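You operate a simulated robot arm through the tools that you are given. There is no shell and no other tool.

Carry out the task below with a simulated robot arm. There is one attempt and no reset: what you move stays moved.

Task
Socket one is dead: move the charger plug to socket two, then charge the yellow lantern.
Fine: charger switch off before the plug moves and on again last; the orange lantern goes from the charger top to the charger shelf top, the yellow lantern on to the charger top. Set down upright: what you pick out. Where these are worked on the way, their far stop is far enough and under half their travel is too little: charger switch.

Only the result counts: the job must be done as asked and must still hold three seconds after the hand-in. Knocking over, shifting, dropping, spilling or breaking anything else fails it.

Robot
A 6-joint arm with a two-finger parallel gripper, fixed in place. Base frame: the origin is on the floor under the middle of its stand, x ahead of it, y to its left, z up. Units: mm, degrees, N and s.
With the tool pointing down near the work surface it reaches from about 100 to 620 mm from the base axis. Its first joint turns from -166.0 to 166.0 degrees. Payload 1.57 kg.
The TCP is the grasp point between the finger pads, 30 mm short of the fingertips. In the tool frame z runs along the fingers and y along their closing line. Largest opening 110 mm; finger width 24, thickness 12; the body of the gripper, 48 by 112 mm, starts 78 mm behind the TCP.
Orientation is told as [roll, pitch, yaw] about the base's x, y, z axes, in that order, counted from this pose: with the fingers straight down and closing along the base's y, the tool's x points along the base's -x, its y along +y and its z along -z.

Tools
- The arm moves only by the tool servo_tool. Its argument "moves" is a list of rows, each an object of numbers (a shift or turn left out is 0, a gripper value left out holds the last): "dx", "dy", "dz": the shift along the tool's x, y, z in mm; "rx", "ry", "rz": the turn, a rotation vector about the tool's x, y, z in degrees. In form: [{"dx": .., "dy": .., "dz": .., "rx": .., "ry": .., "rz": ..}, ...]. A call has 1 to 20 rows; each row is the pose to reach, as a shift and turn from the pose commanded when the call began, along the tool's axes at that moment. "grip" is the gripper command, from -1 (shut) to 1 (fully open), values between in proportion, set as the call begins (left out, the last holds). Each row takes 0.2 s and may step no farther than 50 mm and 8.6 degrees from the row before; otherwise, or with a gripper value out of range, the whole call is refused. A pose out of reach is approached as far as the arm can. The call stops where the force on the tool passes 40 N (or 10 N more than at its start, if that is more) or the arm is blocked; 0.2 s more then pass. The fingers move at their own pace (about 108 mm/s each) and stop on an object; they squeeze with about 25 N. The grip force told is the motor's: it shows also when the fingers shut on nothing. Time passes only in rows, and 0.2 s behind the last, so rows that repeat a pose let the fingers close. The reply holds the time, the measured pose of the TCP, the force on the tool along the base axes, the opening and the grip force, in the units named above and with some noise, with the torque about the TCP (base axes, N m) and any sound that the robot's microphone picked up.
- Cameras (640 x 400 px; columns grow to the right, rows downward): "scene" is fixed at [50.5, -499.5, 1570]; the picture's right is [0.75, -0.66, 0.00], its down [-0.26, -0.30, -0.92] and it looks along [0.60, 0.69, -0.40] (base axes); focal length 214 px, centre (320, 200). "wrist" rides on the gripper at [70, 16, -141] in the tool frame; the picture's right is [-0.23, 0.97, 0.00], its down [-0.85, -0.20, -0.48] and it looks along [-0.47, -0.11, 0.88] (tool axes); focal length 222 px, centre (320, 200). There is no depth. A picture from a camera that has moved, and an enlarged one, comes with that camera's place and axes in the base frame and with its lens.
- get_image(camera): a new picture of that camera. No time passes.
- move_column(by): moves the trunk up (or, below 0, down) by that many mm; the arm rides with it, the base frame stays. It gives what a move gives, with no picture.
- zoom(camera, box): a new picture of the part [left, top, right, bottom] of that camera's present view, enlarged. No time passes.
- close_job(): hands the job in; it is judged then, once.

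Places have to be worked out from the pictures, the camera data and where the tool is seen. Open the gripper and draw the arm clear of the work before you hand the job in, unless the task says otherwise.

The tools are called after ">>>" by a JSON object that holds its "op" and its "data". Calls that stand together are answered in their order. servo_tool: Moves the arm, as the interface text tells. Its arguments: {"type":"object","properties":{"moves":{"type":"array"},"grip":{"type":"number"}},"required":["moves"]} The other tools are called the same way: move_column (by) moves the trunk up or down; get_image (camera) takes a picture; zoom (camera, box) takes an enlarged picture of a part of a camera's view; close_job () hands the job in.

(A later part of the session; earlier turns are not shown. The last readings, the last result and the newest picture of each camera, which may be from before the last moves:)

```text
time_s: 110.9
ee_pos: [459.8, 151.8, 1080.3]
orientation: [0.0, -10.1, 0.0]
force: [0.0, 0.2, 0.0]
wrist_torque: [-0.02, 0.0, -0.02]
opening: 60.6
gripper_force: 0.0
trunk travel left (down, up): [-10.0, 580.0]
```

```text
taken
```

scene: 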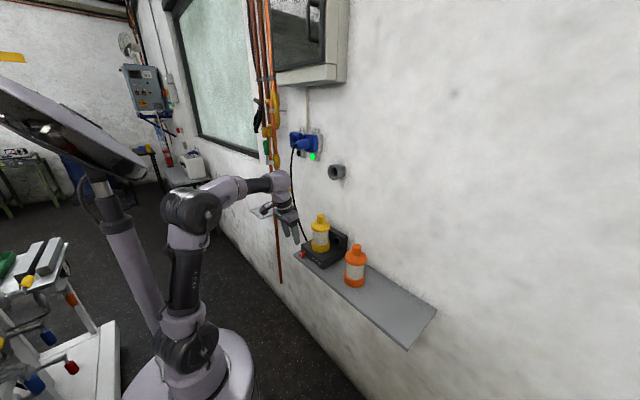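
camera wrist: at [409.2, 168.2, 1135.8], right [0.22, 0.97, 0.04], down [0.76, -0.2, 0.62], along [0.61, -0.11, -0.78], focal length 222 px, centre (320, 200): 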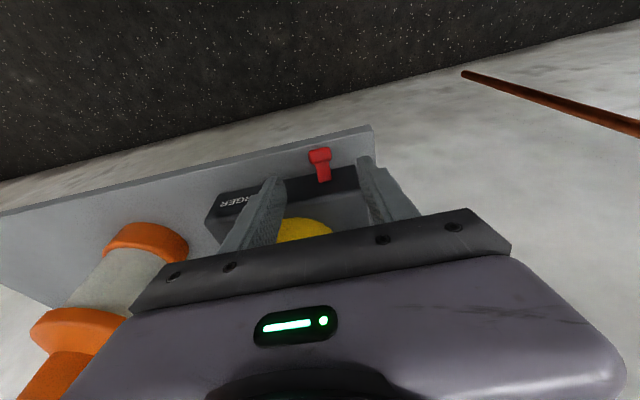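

The forearm is now nearly level, so pitching is safe here. Before retrying, I'll get a good horizontal look at the lever from front-left (fingers closed, off the shelf's left end) to measure its exact shape and the clearance beneath.

>>> {"op": "servo_tool", "data": {"grip": -1, "moves": [{"dx": 0.2, "dy": 14, "dz": 10, "ry": -6.5}, {"dx": 0.4, "dy": 28, "dz": 22, "ry": -13}, {"dx": 0.6, "dy": 42, "dz": 36, "ry": -19.5}, {"dx": 0.8, "dy": 56, "dz": 52, "ry": -26}, {"dx": 1, "dy": 70, "dz": 70, "ry": -32.5}, {"dx": 1.1, "dy": 80, "dz": 88, "ry": -39}, {"dx": 1.2, "dy": 83, "dz": 105, "ry": -45.5}, {"dx": 1.3, "dy": 83, "dz": 121.6, "ry": -52}, {"dx": 1.3, "dy": 83, "dz": 121.6, "ry": -52}]}}

>>> {"op": "get_image", "data": {"camera": "wrist"}}

```text
time_s: 112.9
ee_pos: [479.3, 233.6, 958.8]
orientation: [0.2, -62.1, -0.1]
force: [0.7, 0.3, -0.5]
wrist_torque: [-0.01, 0.02, -0.03]
opening: 0.0
gripper_force: 21.1
trunk travel left (down, up): [-10.0, 580.0]
```

```text
taken
camera wrist: at [321.6, 249.5, 963.6], right [0.11, 0.97, 0.2], down [-0.02, -0.2, 0.98], along [0.99, -0.11, 0.0], focal length 222 px, centre (320, 200)
```

wrist: 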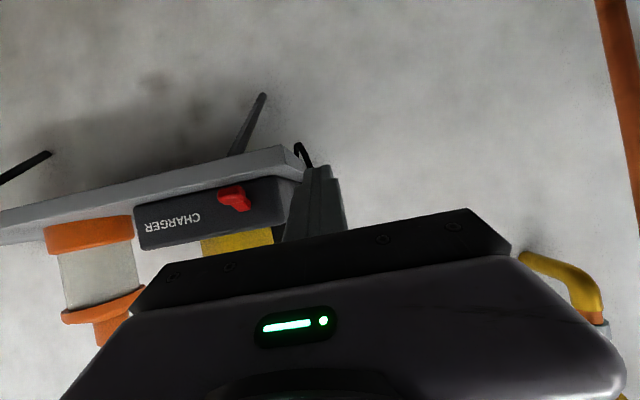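

The lever is now seen nearly edge-on from front-left. Zooming in to measure its underside clearance.

>>> {"op": "zoom", "data": {"camera": "wrist", "box": [195, 155, 291, 215]}}

>>> {"op": "zoom", "data": {"camera": "wrist", "box": [216, 172, 264, 202]}}

```text
6.67 times, centred on (243, 185) of wrist
camera zoom: at [321.6, 249.5, 963.6], right [0.11, 0.97, 0.2], down [-0.02, -0.2, 0.98], along [0.99, -0.11, 0.0], focal length 1481 px, centre (833, 300)
```

zoom: 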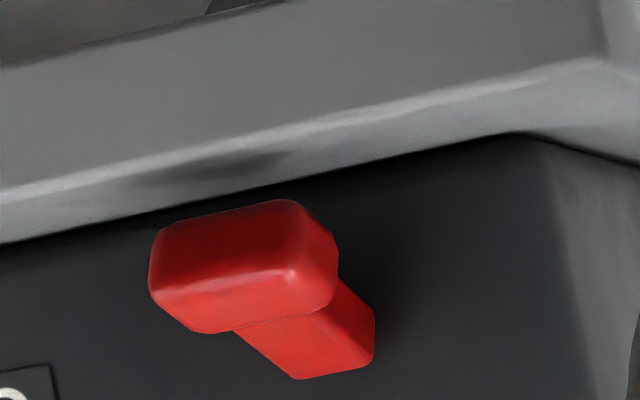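

```text
13.33 times, centred on (240, 187) of wrist
camera zoom: at [321.6, 249.5, 963.6], right [0.11, 0.97, 0.2], down [-0.02, -0.2, 0.98], along [0.99, -0.11, 0.0], focal length 2962 px, centre (1387, 373)
```

zoom: 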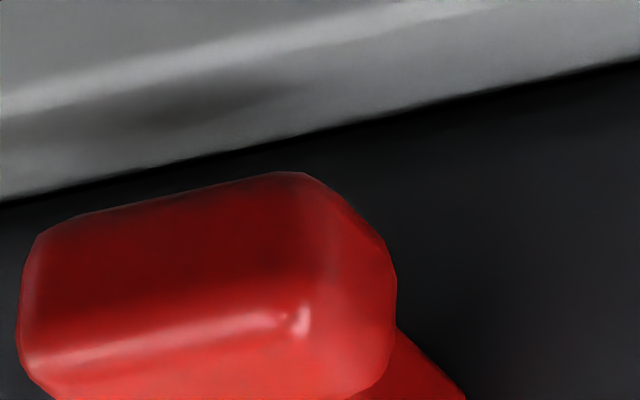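

Now I can measure it well: shelf top z≈930, the knob's underside is ~7.5 mm above the shelf at its front and ~13 mm at its back, and the stem leaves the face at z≈953–960. A single fully-open finger (against its opening stop) tilted sideways ~35° can get its tip edge under the knob's left ear and push up positively. First I'll reverse to a modest pitch at a safe spot with the gripper open.

>>> {"op": "servo_tool", "data": {"grip": 1, "moves": [{"dx": -12, "dy": 0, "dz": -10, "ry": 6}, {"dx": -24, "dy": 0, "dz": -20, "ry": 12}, {"dx": -36, "dy": 0, "dz": -30, "ry": 18}, {"dx": -48, "dy": 0, "dz": -40, "ry": 24}, {"dx": -60, "dy": 0, "dz": -50, "ry": 30}, {"dx": -72, "dy": 0, "dz": -60, "ry": 36}, {"dx": -84, "dy": 0, "dz": -70, "ry": 42}, {"dx": -95.7, "dy": 0, "dz": -77.8, "ry": 47}, {"dx": -95.7, "dy": 0, "dz": -77.8, "ry": 47}]}}

```text
time_s: 114.9
ee_pos: [454.7, 235.5, 1081.1]
orientation: [0.1, -15.0, 0.1]
force: [0.7, 0.1, 0.1]
wrist_torque: [0.0, -0.02, 0.01]
opening: 109.9
gripper_force: 0.1
trunk travel left (down, up): [-10.0, 580.0]
```

Now I'll roll the tool 35° sideways (fingers pointing down toward -y) while moving nearer, staying well clear of everything.

>>> {"op": "servo_tool", "data": {"moves": [{"dx": -1.5, "dy": -6, "dz": 4, "rx": 5.8}, {"dx": -3, "dy": -12, "dz": 8, "rx": 11.7}, {"dx": -4.5, "dy": -18, "dz": 12, "rx": 17.5}, {"dx": -6, "dy": -24, "dz": 16, "rx": 23.3}, {"dx": -7.5, "dy": -30, "dz": 20, "rx": 29.2}, {"dx": -9.1, "dy": -35, "dz": 24.2, "rx": 35}, {"dx": -9.1, "dy": -35, "dz": 24.2, "rx": 35}]}}

>>> {"op": "get_image", "data": {"camera": "scene"}}

>>> {"op": "get_image", "data": {"camera": "wrist"}}

```text
time_s: 116.5
ee_pos: [471.2, 198.6, 1060.6]
orientation: [-34.9, -15.1, 0.0]
force: [-0.3, 0.6, 0.0]
wrist_torque: [-0.04, -0.03, -0.03]
opening: 110.1
gripper_force: 0.0
trunk travel left (down, up): [-10.0, 580.0]
```

```text
taken
```

scene: 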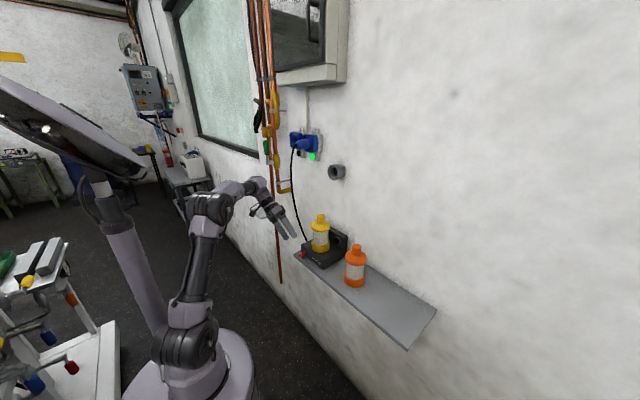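

```text
taken
camera wrist: at [376.4, 293.1, 1144.4], right [0.37, 0.8, -0.48], down [0.69, 0.11, 0.71], along [0.62, -0.59, -0.51], focal length 222 px, centre (320, 200)
```

wrist: 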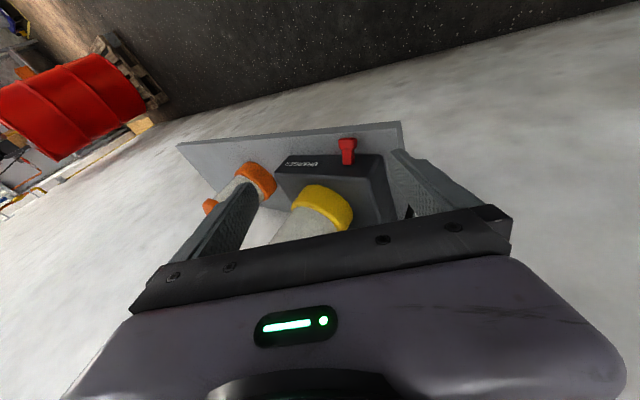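

Orientation achieved as planned. I'll bring the lower finger's tip edge to a spot ~25 mm left of the knob and ~20 mm above the shelf, then check visually.

>>> {"op": "servo_tool", "data": {"moves": [{"dx": -4, "dy": 1.3, "dz": 15}, {"dx": -8, "dy": 2.6, "dz": 30}, {"dx": -12, "dy": 4, "dz": 45}, {"dx": -16, "dy": 5.3, "dz": 60}, {"dx": -19.4, "dy": 6.6, "dz": 73}, {"dx": -19.4, "dy": 6.6, "dz": 73}]}}

>>> {"op": "zoom", "data": {"camera": "wrist", "box": [300, 100, 460, 200]}}

>>> {"op": "zoom", "data": {"camera": "scene", "box": [282, 225, 346, 265]}}

```text
time_s: 117.9
ee_pos: [505.9, 163.3, 1004.5]
orientation: [-34.9, -15.0, 0.0]
force: [0.0, 0.7, -0.1]
wrist_torque: [-0.02, 0.0, -0.01]
opening: 110.2
gripper_force: 0.0
trunk travel left (down, up): [-10.0, 580.0]
```

```text
4.00 times, centred on (380, 150) of wrist
camera zoom: at [411.6, 257.1, 1088.8], right [0.36, 0.8, -0.48], down [0.69, 0.11, 0.71], along [0.62, -0.59, -0.51], focal length 888 px, centre (80, 400)
```

zoom: 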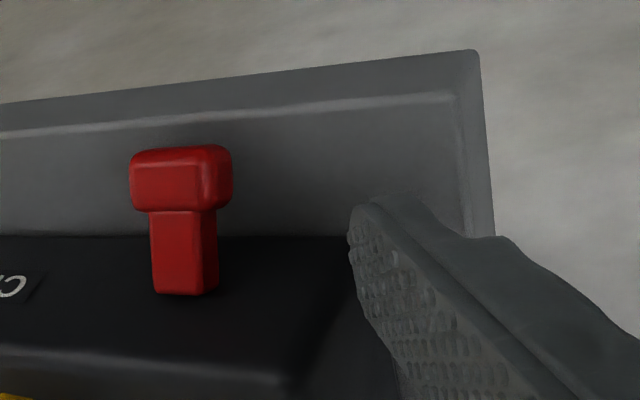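

```text
10.00 times, centred on (314, 245) of scene
camera zoom: at [50.5, -499.5, 1570.0], right [0.75, -0.66, 0.0], down [-0.26, -0.3, -0.92], along [0.6, 0.69, -0.4], focal length 2145 px, centre (380, -250)
```

zoom: 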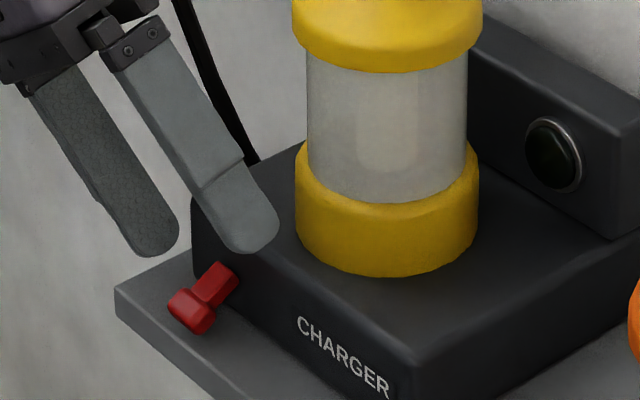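

Good view: the finger's rounded tip is ~22 mm left of the knob. I'll shift to x≈516, come down to ~10 mm above shelf level, then lower slowly to feel the shelf.

>>> {"op": "servo_tool", "data": {"moves": [{"dx": 3.5, "dy": 1.3, "dz": 4.5}, {"dx": 7, "dy": 2.6, "dz": 8.9}, {"dx": 7.26, "dy": 3.15, "dz": 9.7}, {"dx": 7.52, "dy": 3.7, "dz": 10.5}, {"dx": 7.52, "dy": 3.7, "dz": 10.5}]}}

>>> {"op": "zoom", "data": {"camera": "wrist", "box": [300, 110, 460, 210]}}

>>> {"op": "zoom", "data": {"camera": "scene", "box": [286, 230, 334, 260]}}

```text
time_s: 119.1
ee_pos: [501.9, 161.3, 993.1]
orientation: [-34.9, -15.2, 0.1]
force: [1.5, 5.5, 12.0]
wrist_torque: [0.84, -0.14, -0.05]
opening: 108.7
gripper_force: 0.0
trunk travel left (down, up): [-10.0, 580.0]
```

```text
4.00 times, centred on (380, 160) of wrist
camera zoom: at [406.5, 254.4, 1077.2], right [0.37, 0.8, -0.48], down [0.69, 0.11, 0.71], along [0.62, -0.59, -0.51], focal length 888 px, centre (80, 360)
```

zoom: 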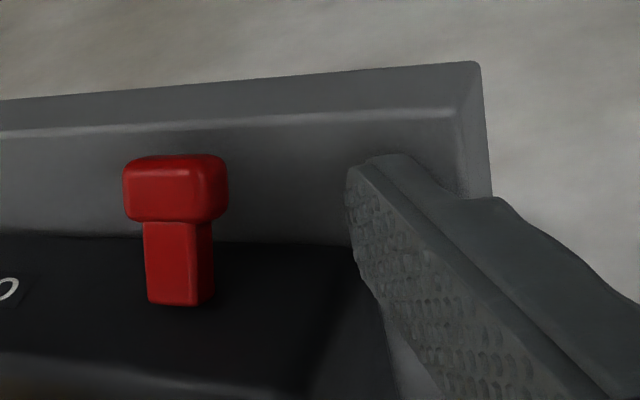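

```text
13.33 times, centred on (310, 245) of scene
camera zoom: at [50.5, -499.5, 1570.0], right [0.75, -0.66, 0.0], down [-0.26, -0.3, -0.92], along [0.6, 0.69, -0.4], focal length 2860 px, centre (453, -400)
```

zoom: 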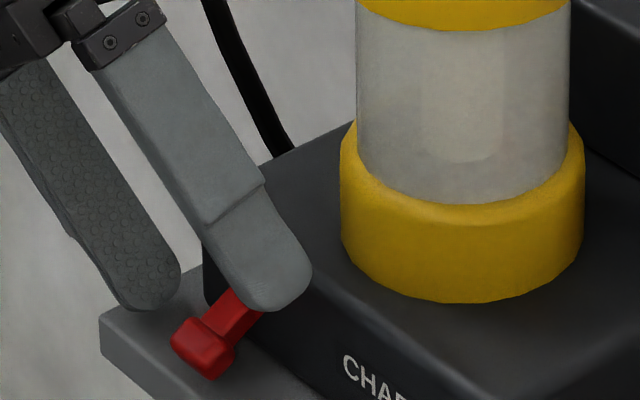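

The tip has just touched the shelf (12 N). I'll lift ~0.8 mm off and slide toward the knob in -y, first 18 mm.

>>> {"op": "servo_tool", "data": {"moves": [{"dx": -0.21, "dy": -0.44, "dz": -0.63}, {"dx": -0.21, "dy": -5.35, "dz": 2.8}, {"dx": -0.21, "dy": -10.3, "dz": 6.3}, {"dx": -0.21, "dy": -15.2, "dz": 9.7}, {"dx": -0.21, "dy": -15.2, "dz": 9.7}]}}

>>> {"op": "zoom", "data": {"camera": "wrist", "box": [300, 110, 460, 210]}}

>>> {"op": "zoom", "data": {"camera": "scene", "box": [286, 230, 334, 260]}}

```text
time_s: 120.3
ee_pos: [500.8, 143.8, 993.2]
orientation: [-35.0, -15.3, 0.0]
force: [-3.4, 25.9, 28.0]
wrist_torque: [2.67, 0.03, 0.24]
opening: 109.8
gripper_force: 0.1
trunk travel left (down, up): [-10.0, 580.0]
```

```text
4.00 times, centred on (380, 160) of wrist
camera zoom: at [405.3, 237.2, 1077.3], right [0.37, 0.8, -0.48], down [0.69, 0.11, 0.71], along [0.62, -0.59, -0.51], focal length 888 px, centre (80, 360)
```

zoom: 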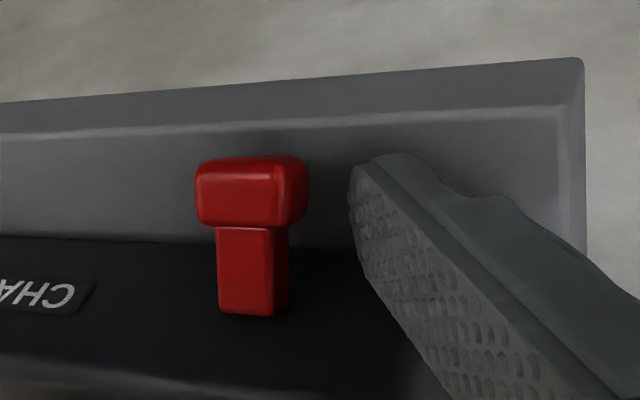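

```text
13.33 times, centred on (310, 245) of scene
camera zoom: at [50.5, -499.5, 1570.0], right [0.75, -0.66, 0.0], down [-0.26, -0.3, -0.92], along [0.6, 0.69, -0.4], focal length 2860 px, centre (453, -400)
```

zoom: 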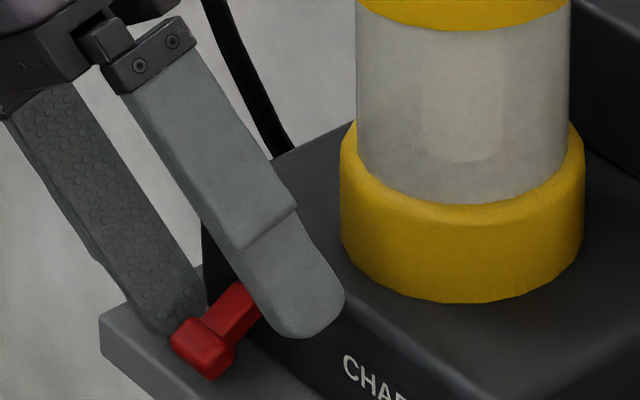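

The finger is dragging on the shelf (28 N with friction), not yet at the knob. I'll lift 1.5 mm to clear it.

>>> {"op": "servo_tool", "data": {"moves": [{"dx": -0.26, "dy": -0.55, "dz": -0.79}, {"dx": -0.39, "dy": -0.83, "dz": -1.19}, {"dx": -0.39, "dy": -0.83, "dz": -1.19}]}}

```text
time_s: 121.1
ee_pos: [501.3, 140.9, 992.8]
orientation: [-35.1, -15.1, 0.0]
force: [-2.6, 10.7, 12.1]
wrist_torque: [1.19, 0.22, 0.23]
opening: 110.1
gripper_force: 0.1
trunk travel left (down, up): [-10.0, 580.0]
```

Still 12 N on the shelf; lifting another ~1.3 mm.

>>> {"op": "servo_tool", "data": {"moves": [{"dx": -0.2, "dy": -0.4, "dz": -0.6}, {"dx": -0.34, "dy": -0.72, "dz": -1.03}, {"dx": -0.34, "dy": -0.72, "dz": -1.03}]}}

>>> {"op": "zoom", "data": {"camera": "wrist", "box": [300, 110, 460, 210]}}

```text
time_s: 121.9
ee_pos: [502.0, 142.2, 994.2]
orientation: [-35.1, -15.0, 0.0]
force: [0.5, -0.1, 0.4]
wrist_torque: [0.0, 0.02, -0.01]
opening: 110.0
gripper_force: 0.0
trunk travel left (down, up): [-10.0, 580.0]
```

```text
4.00 times, centred on (380, 160) of wrist
camera zoom: at [407.0, 234.8, 1078.8], right [0.36, 0.8, -0.48], down [0.69, 0.11, 0.71], along [0.62, -0.59, -0.51], focal length 888 px, centre (80, 360)
```

zoom: 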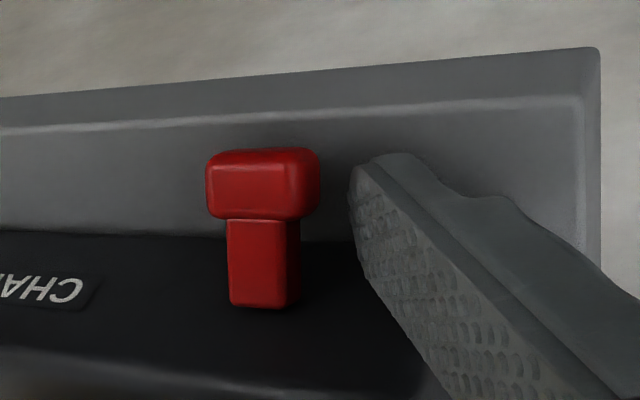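

Clear of the shelf now, with ~6 mm left to the knob. Sliding further in -y in small steps until the finger meets the knob's underside edge.

>>> {"op": "servo_tool", "data": {"moves": [{"dy": -1.6, "dz": 1.15}, {"dy": -3.3, "dz": 2.3}, {"dy": -4.9, "dz": 3.4}, {"dy": -4.9, "dz": 3.4}]}}

>>> {"op": "zoom", "data": {"camera": "wrist", "box": [300, 110, 460, 210]}}

>>> {"op": "zoom", "data": {"camera": "scene", "box": [286, 230, 334, 260]}}

```text
time_s: 122.9
ee_pos: [501.5, 138.5, 994.4]
orientation: [-35.0, -15.1, 0.0]
force: [1.0, 12.7, 0.1]
wrist_torque: [0.76, -0.04, 0.08]
opening: 109.9
gripper_force: 0.0
trunk travel left (down, up): [-10.0, 580.0]
```

```text
4.00 times, centred on (380, 160) of wrist
camera zoom: at [406.8, 231.3, 1079.0], right [0.36, 0.8, -0.48], down [0.69, 0.11, 0.71], along [0.62, -0.59, -0.51], focal length 888 px, centre (80, 360)
```

zoom: 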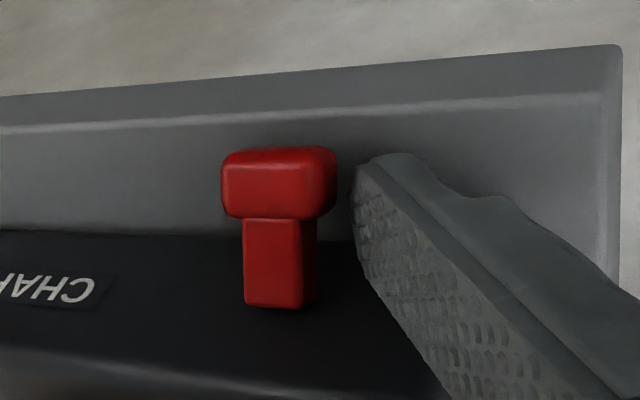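

```text
13.33 times, centred on (310, 245) of scene
camera zoom: at [50.5, -499.5, 1570.0], right [0.75, -0.66, 0.0], down [-0.26, -0.3, -0.92], along [0.6, 0.69, -0.4], focal length 2860 px, centre (453, -400)
```

zoom: 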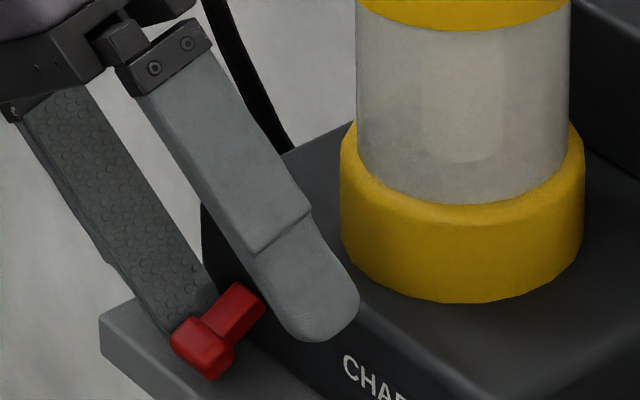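

The finger tip is pressing the knob's left side (12.7 N lateral). I'll push ~1 mm more in -y and then lift in small steps, watching the lever.

>>> {"op": "servo_tool", "data": {"moves": [{"dy": -0.82, "dz": 0.57}, {"dx": -0.26, "dy": -1.37, "dz": -0.22}, {"dx": -0.52, "dy": -1.93, "dz": -1.0}, {"dx": -0.78, "dy": -2.5, "dz": -1.8}, {"dx": -1.04, "dy": -3.04, "dz": -2.6}]}}

>>> {"op": "zoom", "data": {"camera": "wrist", "box": [300, 110, 460, 210]}}

>>> {"op": "zoom", "data": {"camera": "scene", "box": [286, 230, 334, 260]}}

```text
time_s: 124.1
ee_pos: [501.2, 139.0, 997.0]
orientation: [-35.2, -15.0, 0.0]
force: [-4.2, 32.2, -13.4]
wrist_torque: [1.52, 0.49, 0.37]
opening: 110.2
gripper_force: 0.8
trunk travel left (down, up): [-10.0, 580.0]
```

```text
4.00 times, centred on (380, 160) of wrist
camera zoom: at [407.1, 231.6, 1081.6], right [0.36, 0.8, -0.48], down [0.69, 0.11, 0.71], along [0.62, -0.59, -0.51], focal length 888 px, centre (80, 360)
```

zoom: 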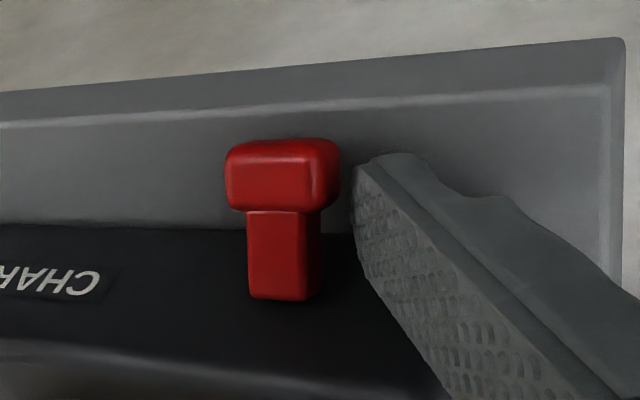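

```text
13.33 times, centred on (310, 245) of scene
camera zoom: at [50.5, -499.5, 1570.0], right [0.75, -0.66, 0.0], down [-0.26, -0.3, -0.92], along [0.6, 0.69, -0.4], focal length 2860 px, centre (453, -400)
```

zoom: 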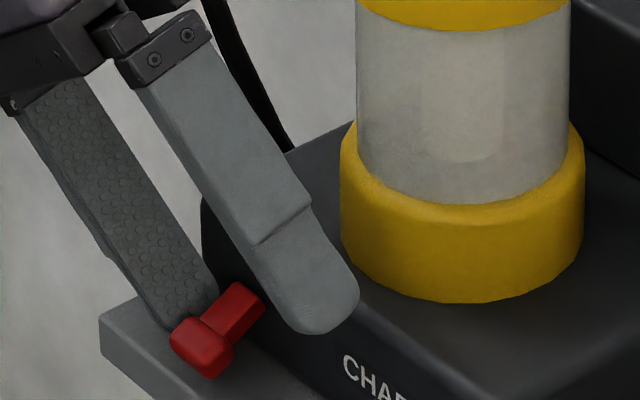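

The contact is the finger's rear corner against the knob's vertical side (friction ratio ~0.42), not under its ear. I'll back off, shift 4.5 mm toward the charger face where the ear's underside is higher, and come down again just above the shelf.

>>> {"op": "servo_tool", "data": {"moves": [{"dx": 0, "dy": 4.9, "dz": -3.44}, {"dx": -4.35, "dy": 5.57, "dz": -2.49}, {"dx": -3.9, "dy": 6.5, "dz": -1.1}, {"dx": -3.47, "dy": 7.45, "dz": 0.2}, {"dx": -3.47, "dy": 7.45, "dz": 0.2}]}}

>>> {"op": "zoom", "data": {"camera": "wrist", "box": [300, 110, 460, 210]}}

```text
time_s: 125.3
ee_pos: [503.2, 140.3, 996.2]
orientation: [-34.9, -15.3, -0.2]
force: [-31.6, -1.8, 1.8]
wrist_torque: [0.01, 1.7, 1.0]
opening: 103.3
gripper_force: 0.1
trunk travel left (down, up): [-10.0, 580.0]
```

```text
4.00 times, centred on (380, 160) of wrist
camera zoom: at [408.5, 234.2, 1081.7], right [0.37, 0.8, -0.48], down [0.69, 0.11, 0.71], along [0.62, -0.59, -0.51], focal length 888 px, centre (80, 360)
```

zoom: 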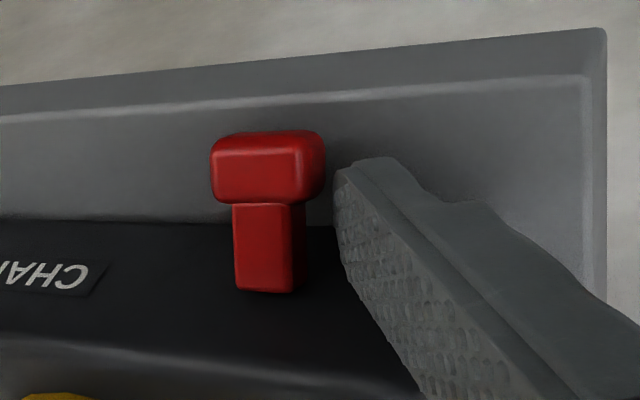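

The finger now touches the charger's face (so the face is ~x=530 in tool coordinates), and the tip's rounded rear was what hit the knob's side. The right spot is with the tip's lowest point under the middle of the ear (x≈510). I'll back away and reposition.

>>> {"op": "servo_tool", "data": {"moves": [{"dx": 3.9, "dy": -0.6, "dz": -0.85}, {"dx": 9.1, "dy": 3.95, "dz": -8.3}, {"dx": 9.1, "dy": 3.95, "dz": -8.3}]}}

>>> {"op": "zoom", "data": {"camera": "wrist", "box": [300, 110, 460, 210]}}

```text
time_s: 126.1
ee_pos: [496.2, 148.7, 997.2]
orientation: [-35.0, -15.2, 0.1]
force: [-0.5, 0.8, 0.0]
wrist_torque: [-0.02, 0.01, 0.0]
opening: 109.9
gripper_force: 0.0
trunk travel left (down, up): [-10.0, 580.0]
```

```text
4.00 times, centred on (380, 160) of wrist
camera zoom: at [401.1, 242.3, 1082.3], right [0.36, 0.8, -0.48], down [0.69, 0.11, 0.71], along [0.62, -0.59, -0.51], focal length 888 px, centre (80, 360)
```

zoom: 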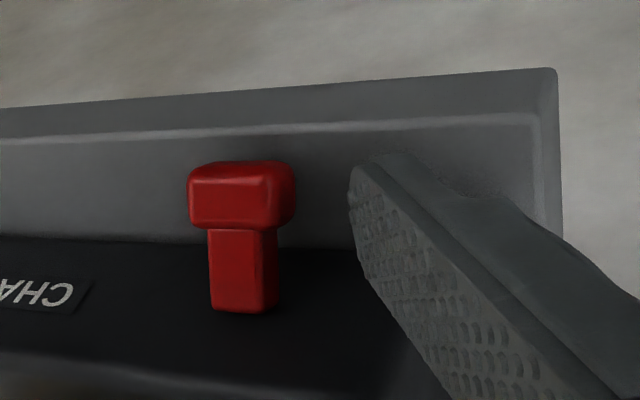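

Free now at C2≈(511, 176, 943). Lowering ~3 mm toward the shelf and checking for contact.

>>> {"op": "servo_tool", "data": {"moves": [{"dx": 0.4, "dy": 0.8, "dz": 1.2}, {"dx": 0.75, "dy": 1.6, "dz": 2.3}, {"dx": 0.75, "dy": 1.6, "dz": 2.3}]}}

```text
time_s: 126.9
ee_pos: [496.8, 148.8, 995.0]
orientation: [-35.1, -15.1, 0.0]
force: [0.2, 0.3, -0.3]
wrist_torque: [0.01, -0.02, 0.01]
opening: 110.2
gripper_force: 0.0
trunk travel left (down, up): [-10.0, 580.0]
```

Still free; lowering in 0.7 mm steps until light contact.

>>> {"op": "servo_tool", "data": {"moves": [{"dx": 0.18, "dy": 0.39, "dz": 0.55}, {"dx": 0.36, "dy": 0.78, "dz": 1.1}, {"dx": 0.36, "dy": 0.78, "dz": 1.1}]}}

```text
time_s: 127.7
ee_pos: [496.3, 150.2, 994.1]
orientation: [-35.0, -15.1, 0.0]
force: [0.4, 0.4, 1.1]
wrist_torque: [0.07, -0.03, 0.02]
opening: 109.8
gripper_force: 0.0
trunk travel left (down, up): [-10.0, 580.0]
```

Just at the shelf (1 N). I'll raise 0.4 mm and slide 11 mm toward the knob.

>>> {"op": "servo_tool", "data": {"moves": [{"dx": -0.1, "dy": -0.22, "dz": -0.32}, {"dx": -0.1, "dy": -3.5, "dz": 1.97}, {"dx": -0.1, "dy": -6.8, "dz": 4.3}, {"dx": -0.1, "dy": -9.2, "dz": 6.0}, {"dx": -0.1, "dy": -9.2, "dz": 6.0}]}}

>>> {"op": "zoom", "data": {"camera": "wrist", "box": [300, 110, 460, 210]}}

```text
time_s: 128.9
ee_pos: [495.6, 138.8, 993.5]
orientation: [-35.0, -15.1, 0.0]
force: [0.7, -0.4, -0.4]
wrist_torque: [-0.01, -0.01, 0.01]
opening: 110.0
gripper_force: 0.0
trunk travel left (down, up): [-10.0, 580.0]
```

```text
4.00 times, centred on (380, 160) of wrist
camera zoom: at [400.5, 231.5, 1078.5], right [0.36, 0.8, -0.48], down [0.69, 0.11, 0.71], along [0.62, -0.59, -0.51], focal length 888 px, centre (80, 360)
```

zoom: 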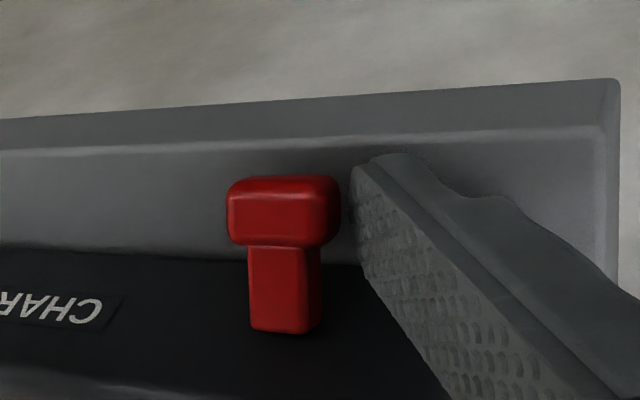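

Still free at C2 y≈166. Continuing in ~1 mm steps.

>>> {"op": "servo_tool", "data": {"moves": [{"dy": -0.82, "dz": 0.57}, {"dy": -1.64, "dz": 1.15}, {"dy": -2.46, "dz": 1.72}, {"dy": -2.46, "dz": 1.72}]}}

```text
time_s: 129.9
ee_pos: [495.2, 137.4, 993.8]
orientation: [-35.0, -15.0, -0.1]
force: [-7.4, 27.2, 1.0]
wrist_torque: [1.51, 0.27, 0.53]
opening: 110.3
gripper_force: 0.1
trunk travel left (down, up): [-10.0, 580.0]
```

Contact is again on the knob's side (z≈939), so at 35° the tip edge is slightly too high. A smaller sideways tilt (20°) puts the tip edge ~3 mm lower relative to the shelf, enough to get under the ear. I'll back off and re-tilt.

>>> {"op": "servo_tool", "data": {"moves": [{"dx": 0, "dy": 3.3, "dz": -2.3}, {"dx": -1.6, "dy": 3, "dz": -8.5, "rx": -4}, {"dx": -3.1, "dy": 1.5, "dz": -15.2, "rx": -9}, {"dx": -3.1, "dy": 1.5, "dz": -15.2, "rx": -15}, {"dx": -3.1, "dy": 1.5, "dz": -15.2, "rx": -15}]}}

>>> {"op": "zoom", "data": {"camera": "wrist", "box": [280, 110, 440, 210]}}

>>> {"op": "zoom", "data": {"camera": "scene", "box": [286, 230, 334, 260]}}

```text
time_s: 131.1
ee_pos: [496.0, 145.3, 1006.1]
orientation: [-20.0, -15.1, 0.1]
force: [0.3, -0.3, -0.5]
wrist_torque: [0.0, -0.02, 0.0]
opening: 110.0
gripper_force: 0.0
trunk travel left (down, up): [-10.0, 580.0]
```

```text
4.00 times, centred on (360, 160) of wrist
camera zoom: at [395.7, 206.8, 1110.7], right [0.31, 0.92, -0.26], down [0.69, -0.02, 0.72], along [0.66, -0.4, -0.64], focal length 888 px, centre (160, 360)
```

zoom: 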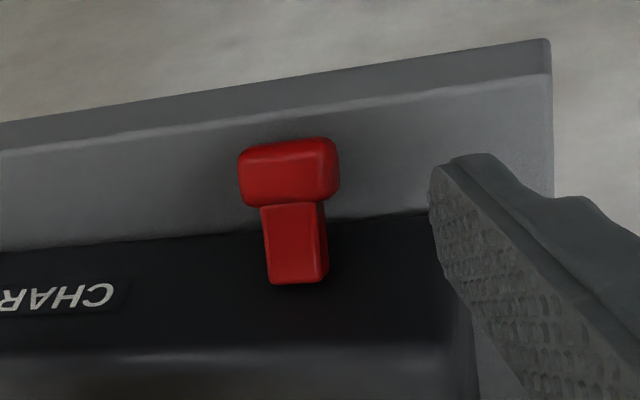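

```text
13.33 times, centred on (310, 245) of scene
camera zoom: at [50.5, -499.5, 1570.0], right [0.75, -0.66, 0.0], down [-0.26, -0.3, -0.92], along [0.6, 0.69, -0.4], focal length 2860 px, centre (453, -400)
```

zoom: 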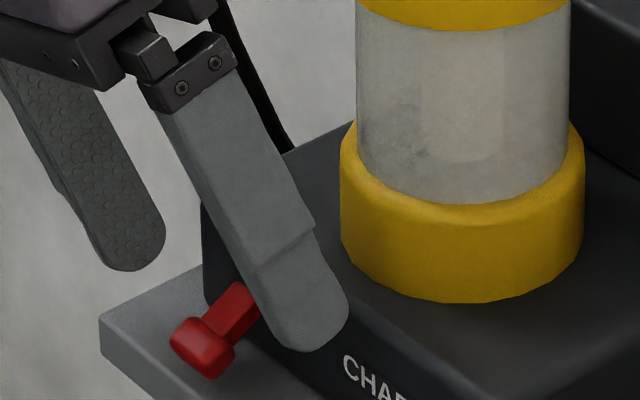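

Tilt is now 20°. Lowering 22 mm toward the shelf at this spot (left of the knob).

>>> {"op": "servo_tool", "data": {"moves": [{"dx": 1.8, "dy": 2.3, "dz": 6.4}, {"dx": 3.6, "dy": 4.6, "dz": 12.7}, {"dx": 4.9, "dy": 6.3, "dz": 17.2}, {"dx": 5.7, "dy": 7.26, "dz": 20}, {"dx": 5.7, "dy": 7.26, "dz": 20}]}}

```text
time_s: 132.3
ee_pos: [496.1, 145.2, 983.6]
orientation: [-20.1, -15.1, 0.0]
force: [0.5, -0.6, -0.3]
wrist_torque: [0.01, -0.01, 0.0]
opening: 110.2
gripper_force: 0.1
trunk travel left (down, up): [-10.0, 580.0]
```

Still free; lowering in 0.8 mm steps to find the shelf.

>>> {"op": "servo_tool", "data": {"moves": [{"dx": 0.2, "dy": 0.26, "dz": 0.73}, {"dx": 0.41, "dy": 0.53, "dz": 1.45}, {"dx": 0.41, "dy": 0.53, "dz": 1.45}]}}

```text
time_s: 133.1
ee_pos: [495.8, 144.6, 981.4]
orientation: [-20.0, -15.0, 0.1]
force: [-0.1, 0.8, 0.6]
wrist_torque: [-0.02, -0.02, -0.01]
opening: 110.0
gripper_force: 0.0
trunk travel left (down, up): [-10.0, 580.0]
```

>>> {"op": "servo_tool", "data": {"moves": [{"dx": 0.2, "dy": 0.26, "dz": 0.73}, {"dx": 0.31, "dy": 0.4, "dz": 1.09}, {"dx": 0.31, "dy": 0.4, "dz": 1.09}]}}

```text
time_s: 133.9
ee_pos: [495.7, 143.6, 981.3]
orientation: [-20.0, -15.2, 0.0]
force: [1.4, 3.1, 12.9]
wrist_torque: [0.78, -0.17, -0.1]
opening: 108.7
gripper_force: 0.0
trunk travel left (down, up): [-10.0, 580.0]
```

Shelf found (C1 ≈ 931.9). Raising 1 mm and sliding 16 mm toward the knob.

>>> {"op": "servo_tool", "data": {"moves": [{"dx": -0.26, "dy": -0.33, "dz": -0.91}, {"dx": -0.26, "dy": -5, "dz": 0.8}, {"dx": -0.26, "dy": -10, "dz": 2.6}, {"dx": -0.26, "dy": -15.3, "dz": 4.55}, {"dx": -0.26, "dy": -15.3, "dz": 4.55}]}}

>>> {"op": "zoom", "data": {"camera": "wrist", "box": [280, 120, 440, 220]}}

```text
time_s: 135.1
ee_pos: [495.9, 128.6, 980.8]
orientation: [-20.0, -15.1, 0.0]
force: [-2.5, 4.5, 4.9]
wrist_torque: [0.48, 0.11, 0.09]
opening: 109.9
gripper_force: 0.1
trunk travel left (down, up): [-10.0, 580.0]
```

```text
4.00 times, centred on (360, 170) of wrist
camera zoom: at [395.7, 191.4, 1086.3], right [0.31, 0.92, -0.26], down [0.69, -0.02, 0.72], along [0.66, -0.4, -0.64], focal length 888 px, centre (160, 320)
```

zoom: 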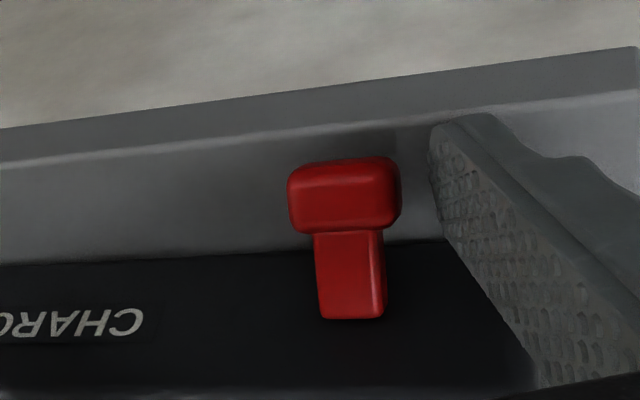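

Light drag on the shelf (≈5 N). I'll raise 0.5 mm and continue sliding ~7 mm.

>>> {"op": "servo_tool", "data": {"moves": [{"dx": -0.13, "dy": -0.17, "dz": -0.45}, {"dx": -0.13, "dy": -2.05, "dz": 0.23}, {"dx": -0.13, "dy": -3.9, "dz": 0.92}, {"dx": -0.13, "dy": -5.3, "dz": 1.43}, {"dx": -0.13, "dy": -5.3, "dz": 1.43}]}}

>>> {"op": "zoom", "data": {"camera": "wrist", "box": [280, 120, 440, 220]}}

```text
time_s: 136.3
ee_pos: [496.5, 124.4, 981.0]
orientation: [-20.0, -15.0, 0.0]
force: [3.8, 10.5, 0.7]
wrist_torque: [0.52, -0.07, -0.06]
opening: 110.1
gripper_force: 0.1
trunk travel left (down, up): [-10.0, 580.0]
```

```text
4.00 times, centred on (360, 170) of wrist
camera zoom: at [396.1, 186.9, 1086.5], right [0.31, 0.92, -0.26], down [0.69, -0.02, 0.72], along [0.66, -0.4, -0.64], focal length 888 px, centre (160, 320)
```

zoom: 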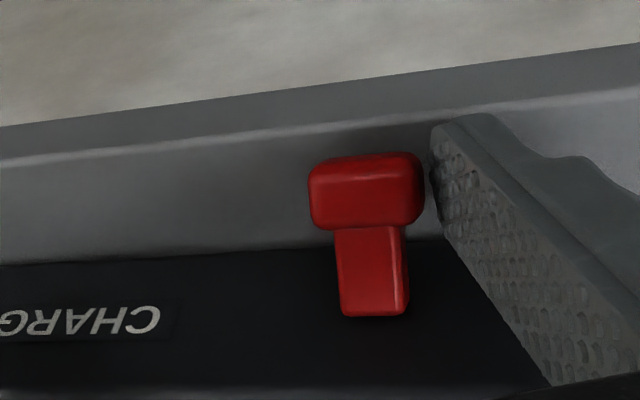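

Lateral contact begins (10 N) with the tip edge at z≈935.6. I'll push 1.5 mm further and see whether the reaction turns downward (wedging under) or stays lateral.

>>> {"op": "servo_tool", "data": {"moves": [{"dy": -0.7, "dz": 0.26}, {"dy": -1.4, "dz": 0.51}, {"dy": -1.4, "dz": 0.51}]}}

>>> {"op": "zoom", "data": {"camera": "wrist", "box": [320, 130, 400, 180]}}

>>> {"op": "zoom", "data": {"camera": "scene", "box": [286, 235, 326, 260]}}

```text
time_s: 137.1
ee_pos: [496.7, 123.2, 981.5]
orientation: [-19.9, -15.1, 0.0]
force: [1.1, 20.0, 2.4]
wrist_torque: [1.0, 0.0, 0.1]
opening: 110.1
gripper_force: 0.0
trunk travel left (down, up): [-10.0, 580.0]
```

```text
8.00 times, centred on (360, 155) of wrist
camera zoom: at [396.1, 186.9, 1086.4], right [0.31, 0.92, -0.26], down [0.69, -0.02, 0.72], along [0.66, -0.4, -0.64], focal length 1777 px, centre (0, 560)
```

zoom: 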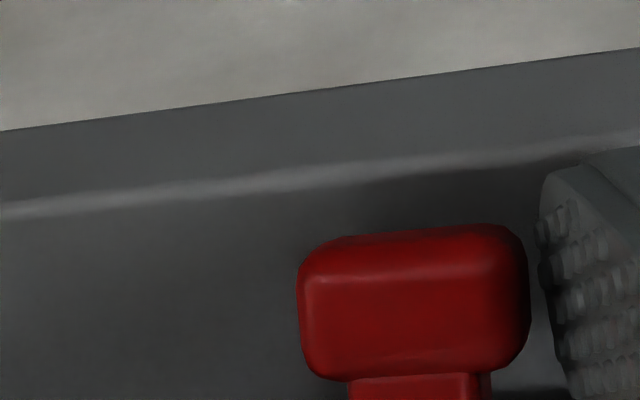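

```text
16.00 times, centred on (306, 248) of scene
camera zoom: at [50.5, -499.5, 1570.0], right [0.75, -0.66, 0.0], down [-0.26, -0.3, -0.92], along [0.6, 0.69, -0.4], focal length 3432 px, centre (544, -560)
```

zoom: 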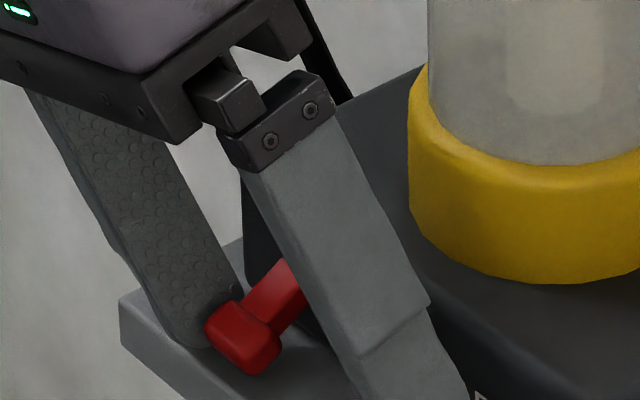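

The finger is pressing the knob's side at its front (contact ≈(504, 165, 936)). Let me see how much upward friction this holds: I'll lift 5 mm while keeping the lateral push and read the force ratio.

>>> {"op": "servo_tool", "data": {"moves": [{"dx": -0.26, "dy": -1.3, "dz": -0.57}, {"dx": -0.52, "dy": -1.6, "dz": -1.48}, {"dx": -0.78, "dy": -1.95, "dz": -2.4}, {"dx": -1.04, "dy": -2.28, "dz": -3.3}, {"dx": -1.3, "dy": -2.6, "dz": -4.2}]}}

>>> {"op": "zoom", "data": {"camera": "wrist", "box": [320, 130, 400, 180]}}

>>> {"op": "zoom", "data": {"camera": "scene", "box": [286, 235, 326, 260]}}

```text
time_s: 138.3
ee_pos: [496.7, 124.9, 986.6]
orientation: [-20.1, -15.0, 0.2]
force: [-5.5, 28.5, -10.3]
wrist_torque: [0.83, 0.44, 0.51]
opening: 110.3
gripper_force: 0.2
trunk travel left (down, up): [-10.0, 580.0]
```

```text
8.00 times, centred on (360, 155) of wrist
camera zoom: at [396.1, 187.3, 1091.5], right [0.31, 0.91, -0.26], down [0.69, -0.02, 0.72], along [0.65, -0.4, -0.64], focal length 1777 px, centre (0, 560)
```

zoom: 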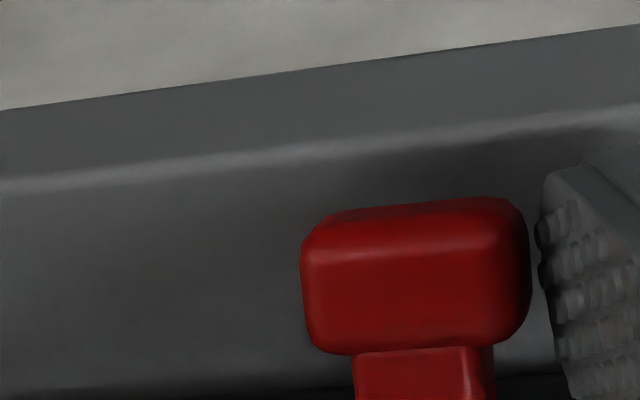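

```text
16.00 times, centred on (306, 248) of scene
camera zoom: at [50.5, -499.5, 1570.0], right [0.75, -0.66, 0.0], down [-0.26, -0.3, -0.92], along [0.6, 0.69, -0.4], focal length 3432 px, centre (544, -560)
```

zoom: 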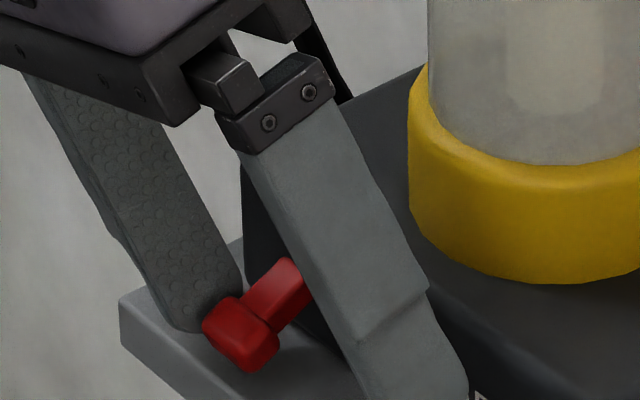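

The friction ratio saturates near 0.4, but the lever seems to have shifted ~1 mm. I'll hold this load for 4 s to see whether it creeps or is static.

>>> {"op": "servo_tool", "data": {"moves": [{"dz": 0}, {"dz": 0}, {"dz": 0}, {"dz": 0}, {"dz": 0}, {"dz": 0}, {"dz": 0}, {"dz": 0}, {"dz": 0}, {"dz": 0}, {"dz": 0}, {"dz": 0}, {"dz": 0}, {"dz": 0}, {"dz": 0}, {"dz": 0}, {"dz": 0}, {"dz": 0}, {"dz": 0}, {"dz": 0}]}}

>>> {"op": "zoom", "data": {"camera": "scene", "box": [286, 235, 326, 260]}}

>>> {"op": "zoom", "data": {"camera": "wrist", "box": [320, 130, 400, 180]}}

```text
time_s: 142.5
ee_pos: [495.9, 125.4, 987.5]
orientation: [-20.2, -15.1, 0.0]
force: [-4.0, 27.2, -7.2]
wrist_torque: [0.95, 0.32, 0.5]
opening: 110.0
gripper_force: 0.2
trunk travel left (down, up): [-10.0, 580.0]
```

```text
16.00 times, centred on (306, 248) of scene
camera zoom: at [50.5, -499.5, 1570.0], right [0.75, -0.66, 0.0], down [-0.26, -0.3, -0.92], along [0.6, 0.69, -0.4], focal length 3432 px, centre (544, -560)
```

zoom: 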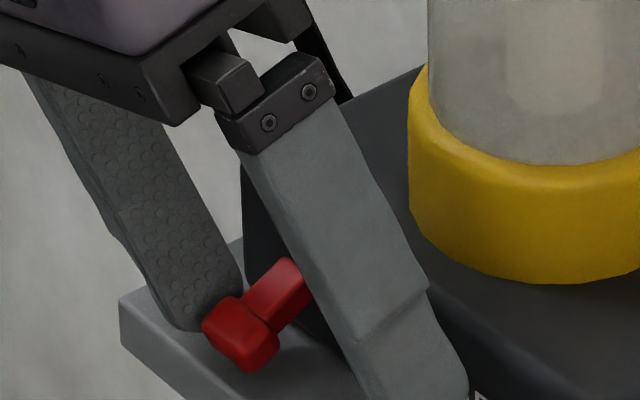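

```text
8.00 times, centred on (360, 155) of wrist
camera zoom: at [396.1, 187.2, 1091.6], right [0.31, 0.91, -0.26], down [0.69, -0.02, 0.72], along [0.66, -0.4, -0.64], focal length 1777 px, centre (0, 560)
```

zoom: 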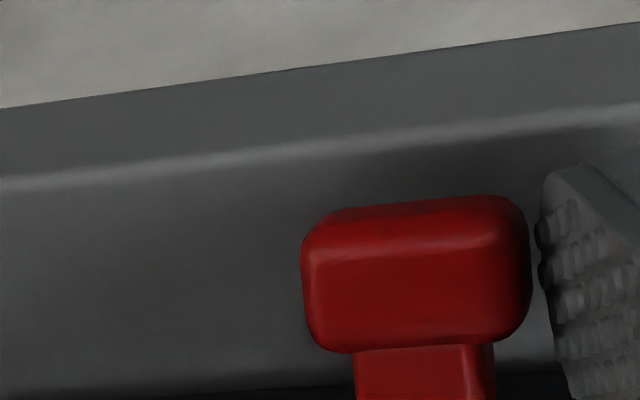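

The data suggest the tip did engage but slid off because I lifted with too little lateral preload. I'll back off, return to just above the shelf, and this time build a higher lateral preload before lifting.

>>> {"op": "servo_tool", "data": {"moves": [{"dy": 2, "dz": -0.73}, {"dy": 4.7, "dz": -1.7}, {"dx": 0.8, "dy": 5.7, "dz": 1.1}, {"dx": 1.4, "dy": 6.5, "dz": 3.3}, {"dx": 1.4, "dy": 6.5, "dz": 3.3}]}}

```text
time_s: 143.7
ee_pos: [496.4, 126.3, 981.6]
orientation: [-20.0, -15.1, 0.0]
force: [0.9, 0.4, 2.7]
wrist_torque: [0.1, -0.06, -0.08]
opening: 109.7
gripper_force: 0.0
trunk travel left (down, up): [-10.0, 580.0]
```

At shelf level just left of the knob. Now pushing in -y to build the preload (staying under the 40 N stop).

>>> {"op": "servo_tool", "data": {"moves": [{"dx": -0.1, "dy": -2.0, "dz": 0.4}, {"dx": -0.1, "dy": -3.3, "dz": 0.9}, {"dx": -0.1, "dy": -4.2, "dz": 1.2}, {"dx": -0.1, "dy": -4.7, "dz": 1.4}, {"dx": -0.1, "dy": -4.7, "dz": 1.4}]}}

```text
time_s: 144.9
ee_pos: [497.3, 123.9, 981.8]
orientation: [-20.0, -15.0, 0.1]
force: [-0.4, 32.3, -2.7]
wrist_torque: [1.42, 0.09, 0.35]
opening: 110.0
gripper_force: 0.3
trunk travel left (down, up): [-10.0, 580.0]
```

The tip edge keeps meeting the knob's side, so wedging under isn't working. I'll instead use the full grip but maximise torque: tool pitched 28° so the pull is exactly perpendicular to the lever, gripping only the outermost part of the knob. First retreat and return to zero roll.

>>> {"op": "servo_tool", "data": {"moves": [{"dy": 3.76, "dz": -1.37}, {"dx": -1.3, "dy": 7.75, "dz": -8}, {"dx": -5.2, "dy": 12.2, "dz": -25, "rx": -5}, {"dx": -10.4, "dy": 15, "dz": -46.6, "rx": -10}, {"dx": -15.5, "dy": 8.4, "dz": -64.8, "rx": -15}, {"dx": -18.1, "dy": 5.1, "dz": -73.9, "rx": -20}, {"dx": -18.1, "dy": 5.1, "dz": -73.9, "rx": -20}]}}

>>> {"op": "zoom", "data": {"camera": "scene", "box": [282, 225, 346, 265]}}

```text
time_s: 146.5
ee_pos: [497.8, 150.2, 1051.8]
orientation: [0.0, -15.1, 0.1]
force: [0.6, -0.8, -1.0]
wrist_torque: [0.02, 0.0, -0.03]
opening: 109.9
gripper_force: 0.0
trunk travel left (down, up): [-10.0, 580.0]
```

```text
10.00 times, centred on (314, 245) of scene
camera zoom: at [50.5, -499.5, 1570.0], right [0.75, -0.66, 0.0], down [-0.26, -0.3, -0.92], along [0.6, 0.69, -0.4], focal length 2145 px, centre (380, -250)
```

zoom: 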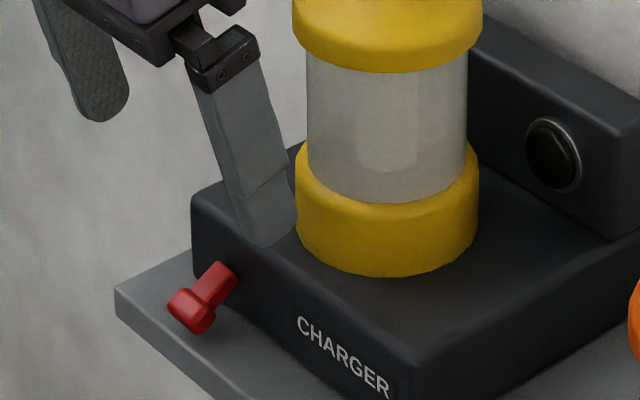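

Charger and lantern are unmoved. Now pitching to 28° and moving to the pre-grasp point along the lever's perpendicular, with ~45 mm opening.

>>> {"op": "servo_tool", "data": {"grip": -0.18, "moves": [{"dx": 11, "dy": 1.3, "dz": 11.6, "ry": -3.3}, {"dx": 22, "dy": 2.5, "dz": 23, "ry": -6.5}, {"dx": 33, "dy": 3.8, "dz": 35, "ry": -9.8}, {"dx": 43.5, "dy": 5, "dz": 46.3, "ry": -13}, {"dx": 43.5, "dy": 5, "dz": 46.3, "ry": -13}]}}

>>> {"op": "zoom", "data": {"camera": "wrist", "box": [240, 100, 400, 200]}}

```text
time_s: 147.7
ee_pos: [465.7, 156.1, 996.1]
orientation: [0.1, -28.0, 0.0]
force: [-0.3, 0.3, 0.6]
wrist_torque: [-0.01, 0.01, 0.0]
opening: 45.2
gripper_force: 0.0
trunk travel left (down, up): [-10.0, 580.0]
```

```text
4.00 times, centred on (320, 150) of wrist
camera zoom: at [338.5, 171.2, 1087.9], right [0.2, 0.97, 0.11], down [0.53, -0.2, 0.82], along [0.82, -0.11, -0.55], focal length 888 px, centre (320, 400)
```

zoom: 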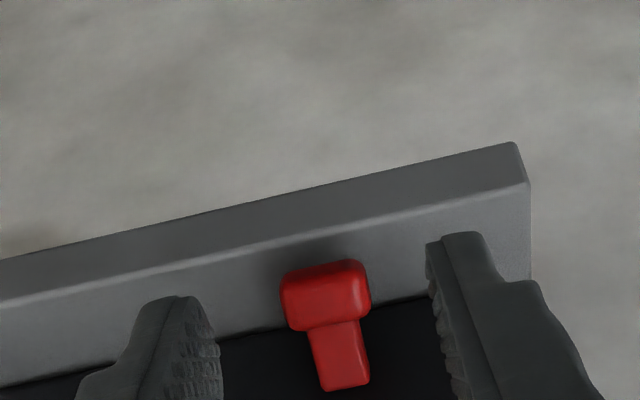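

From this view everything is consistent in tool coordinates: pivot ≈(530, 953), lever 28° down, shelf edge x≈497.6, z≈932. I'll advance along the finger axis so the pads straddle only the outer part of the knob, then close.

>>> {"op": "servo_tool", "data": {"moves": [{"dx": 0.6, "dy": -0.3, "dz": 10}, {"dx": 1.2, "dy": -0.6, "dz": 20}, {"dx": 1.9, "dy": -0.6, "dz": 30}, {"dx": 2.3, "dy": -0.6, "dz": 37}, {"dx": 2.5, "dy": -0.6, "dz": 40}, {"dx": 2.5, "dy": -0.6, "dz": 40}]}}

>>> {"op": "zoom", "data": {"camera": "wrist", "box": [250, 120, 390, 210]}}

>>> {"op": "zoom", "data": {"camera": "scene", "box": [286, 235, 326, 260]}}

```text
time_s: 149.1
ee_pos: [483.1, 156.4, 957.6]
orientation: [-0.1, -28.1, 0.1]
force: [0.5, -0.1, -0.3]
wrist_torque: [0.01, -0.02, 0.01]
opening: 45.1
gripper_force: 0.0
trunk travel left (down, up): [-10.0, 580.0]
```

```text
4.44 times, centred on (320, 165) of wrist
camera zoom: at [355.7, 171.1, 1050.6], right [0.2, 0.97, 0.11], down [0.53, -0.2, 0.82], along [0.82, -0.11, -0.56], focal length 987 px, centre (320, 356)
```

zoom: 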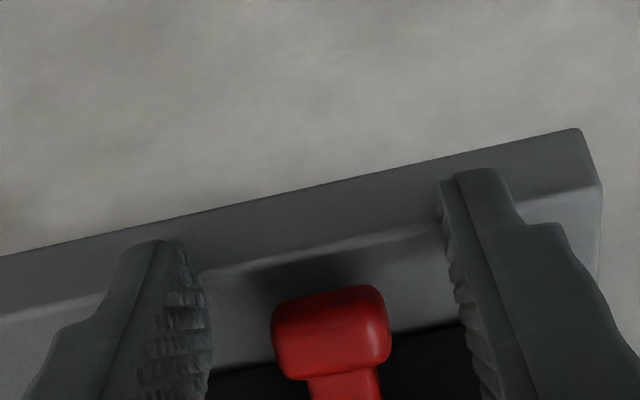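

```text
16.00 times, centred on (306, 248) of scene
camera zoom: at [50.5, -499.5, 1570.0], right [0.75, -0.66, 0.0], down [-0.26, -0.3, -0.92], along [0.6, 0.69, -0.4], focal length 3432 px, centre (544, -560)
```

zoom: 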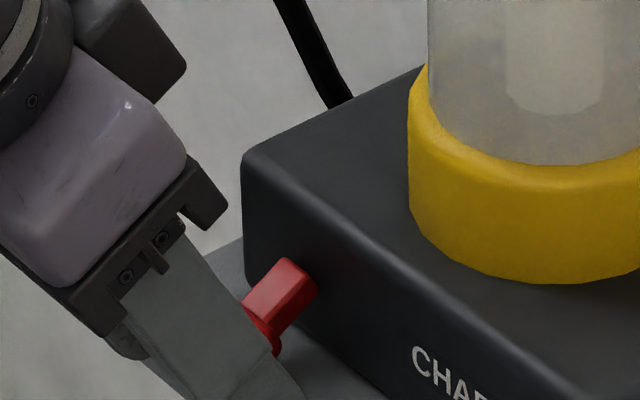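

Positioned as planned: the finger's front half overlaps the knob's outer ~6 mm, centred in y. Closing.

>>> {"op": "servo_tool", "data": {"grip": -1, "moves": [{"dz": 0}, {"dz": 0}, {"dz": 0}, {"dz": 0}]}}

>>> {"op": "zoom", "data": {"camera": "wrist", "box": [250, 120, 390, 210]}}

```text
time_s: 150.1
ee_pos: [484.6, 154.9, 958.2]
orientation: [0.1, -28.1, -0.1]
force: [1.0, -10.3, -1.2]
wrist_torque: [-0.47, 0.0, -0.3]
opening: 21.8
gripper_force: 34.4
trunk travel left (down, up): [-10.0, 580.0]
```

```text
4.44 times, centred on (320, 165) of wrist
camera zoom: at [355.8, 170.1, 1050.7], right [0.2, 0.97, 0.11], down [0.53, -0.2, 0.82], along [0.82, -0.11, -0.56], focal length 987 px, centre (320, 356)
```

zoom: 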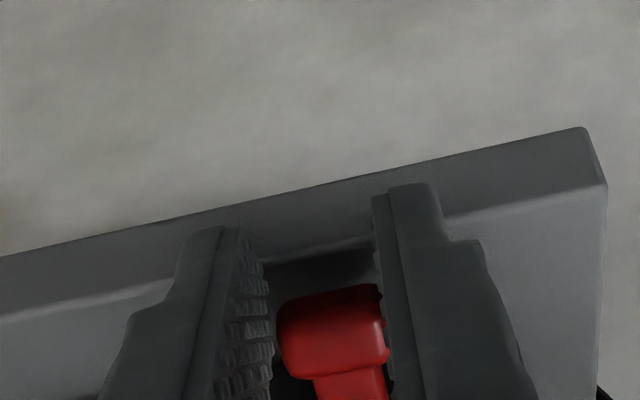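

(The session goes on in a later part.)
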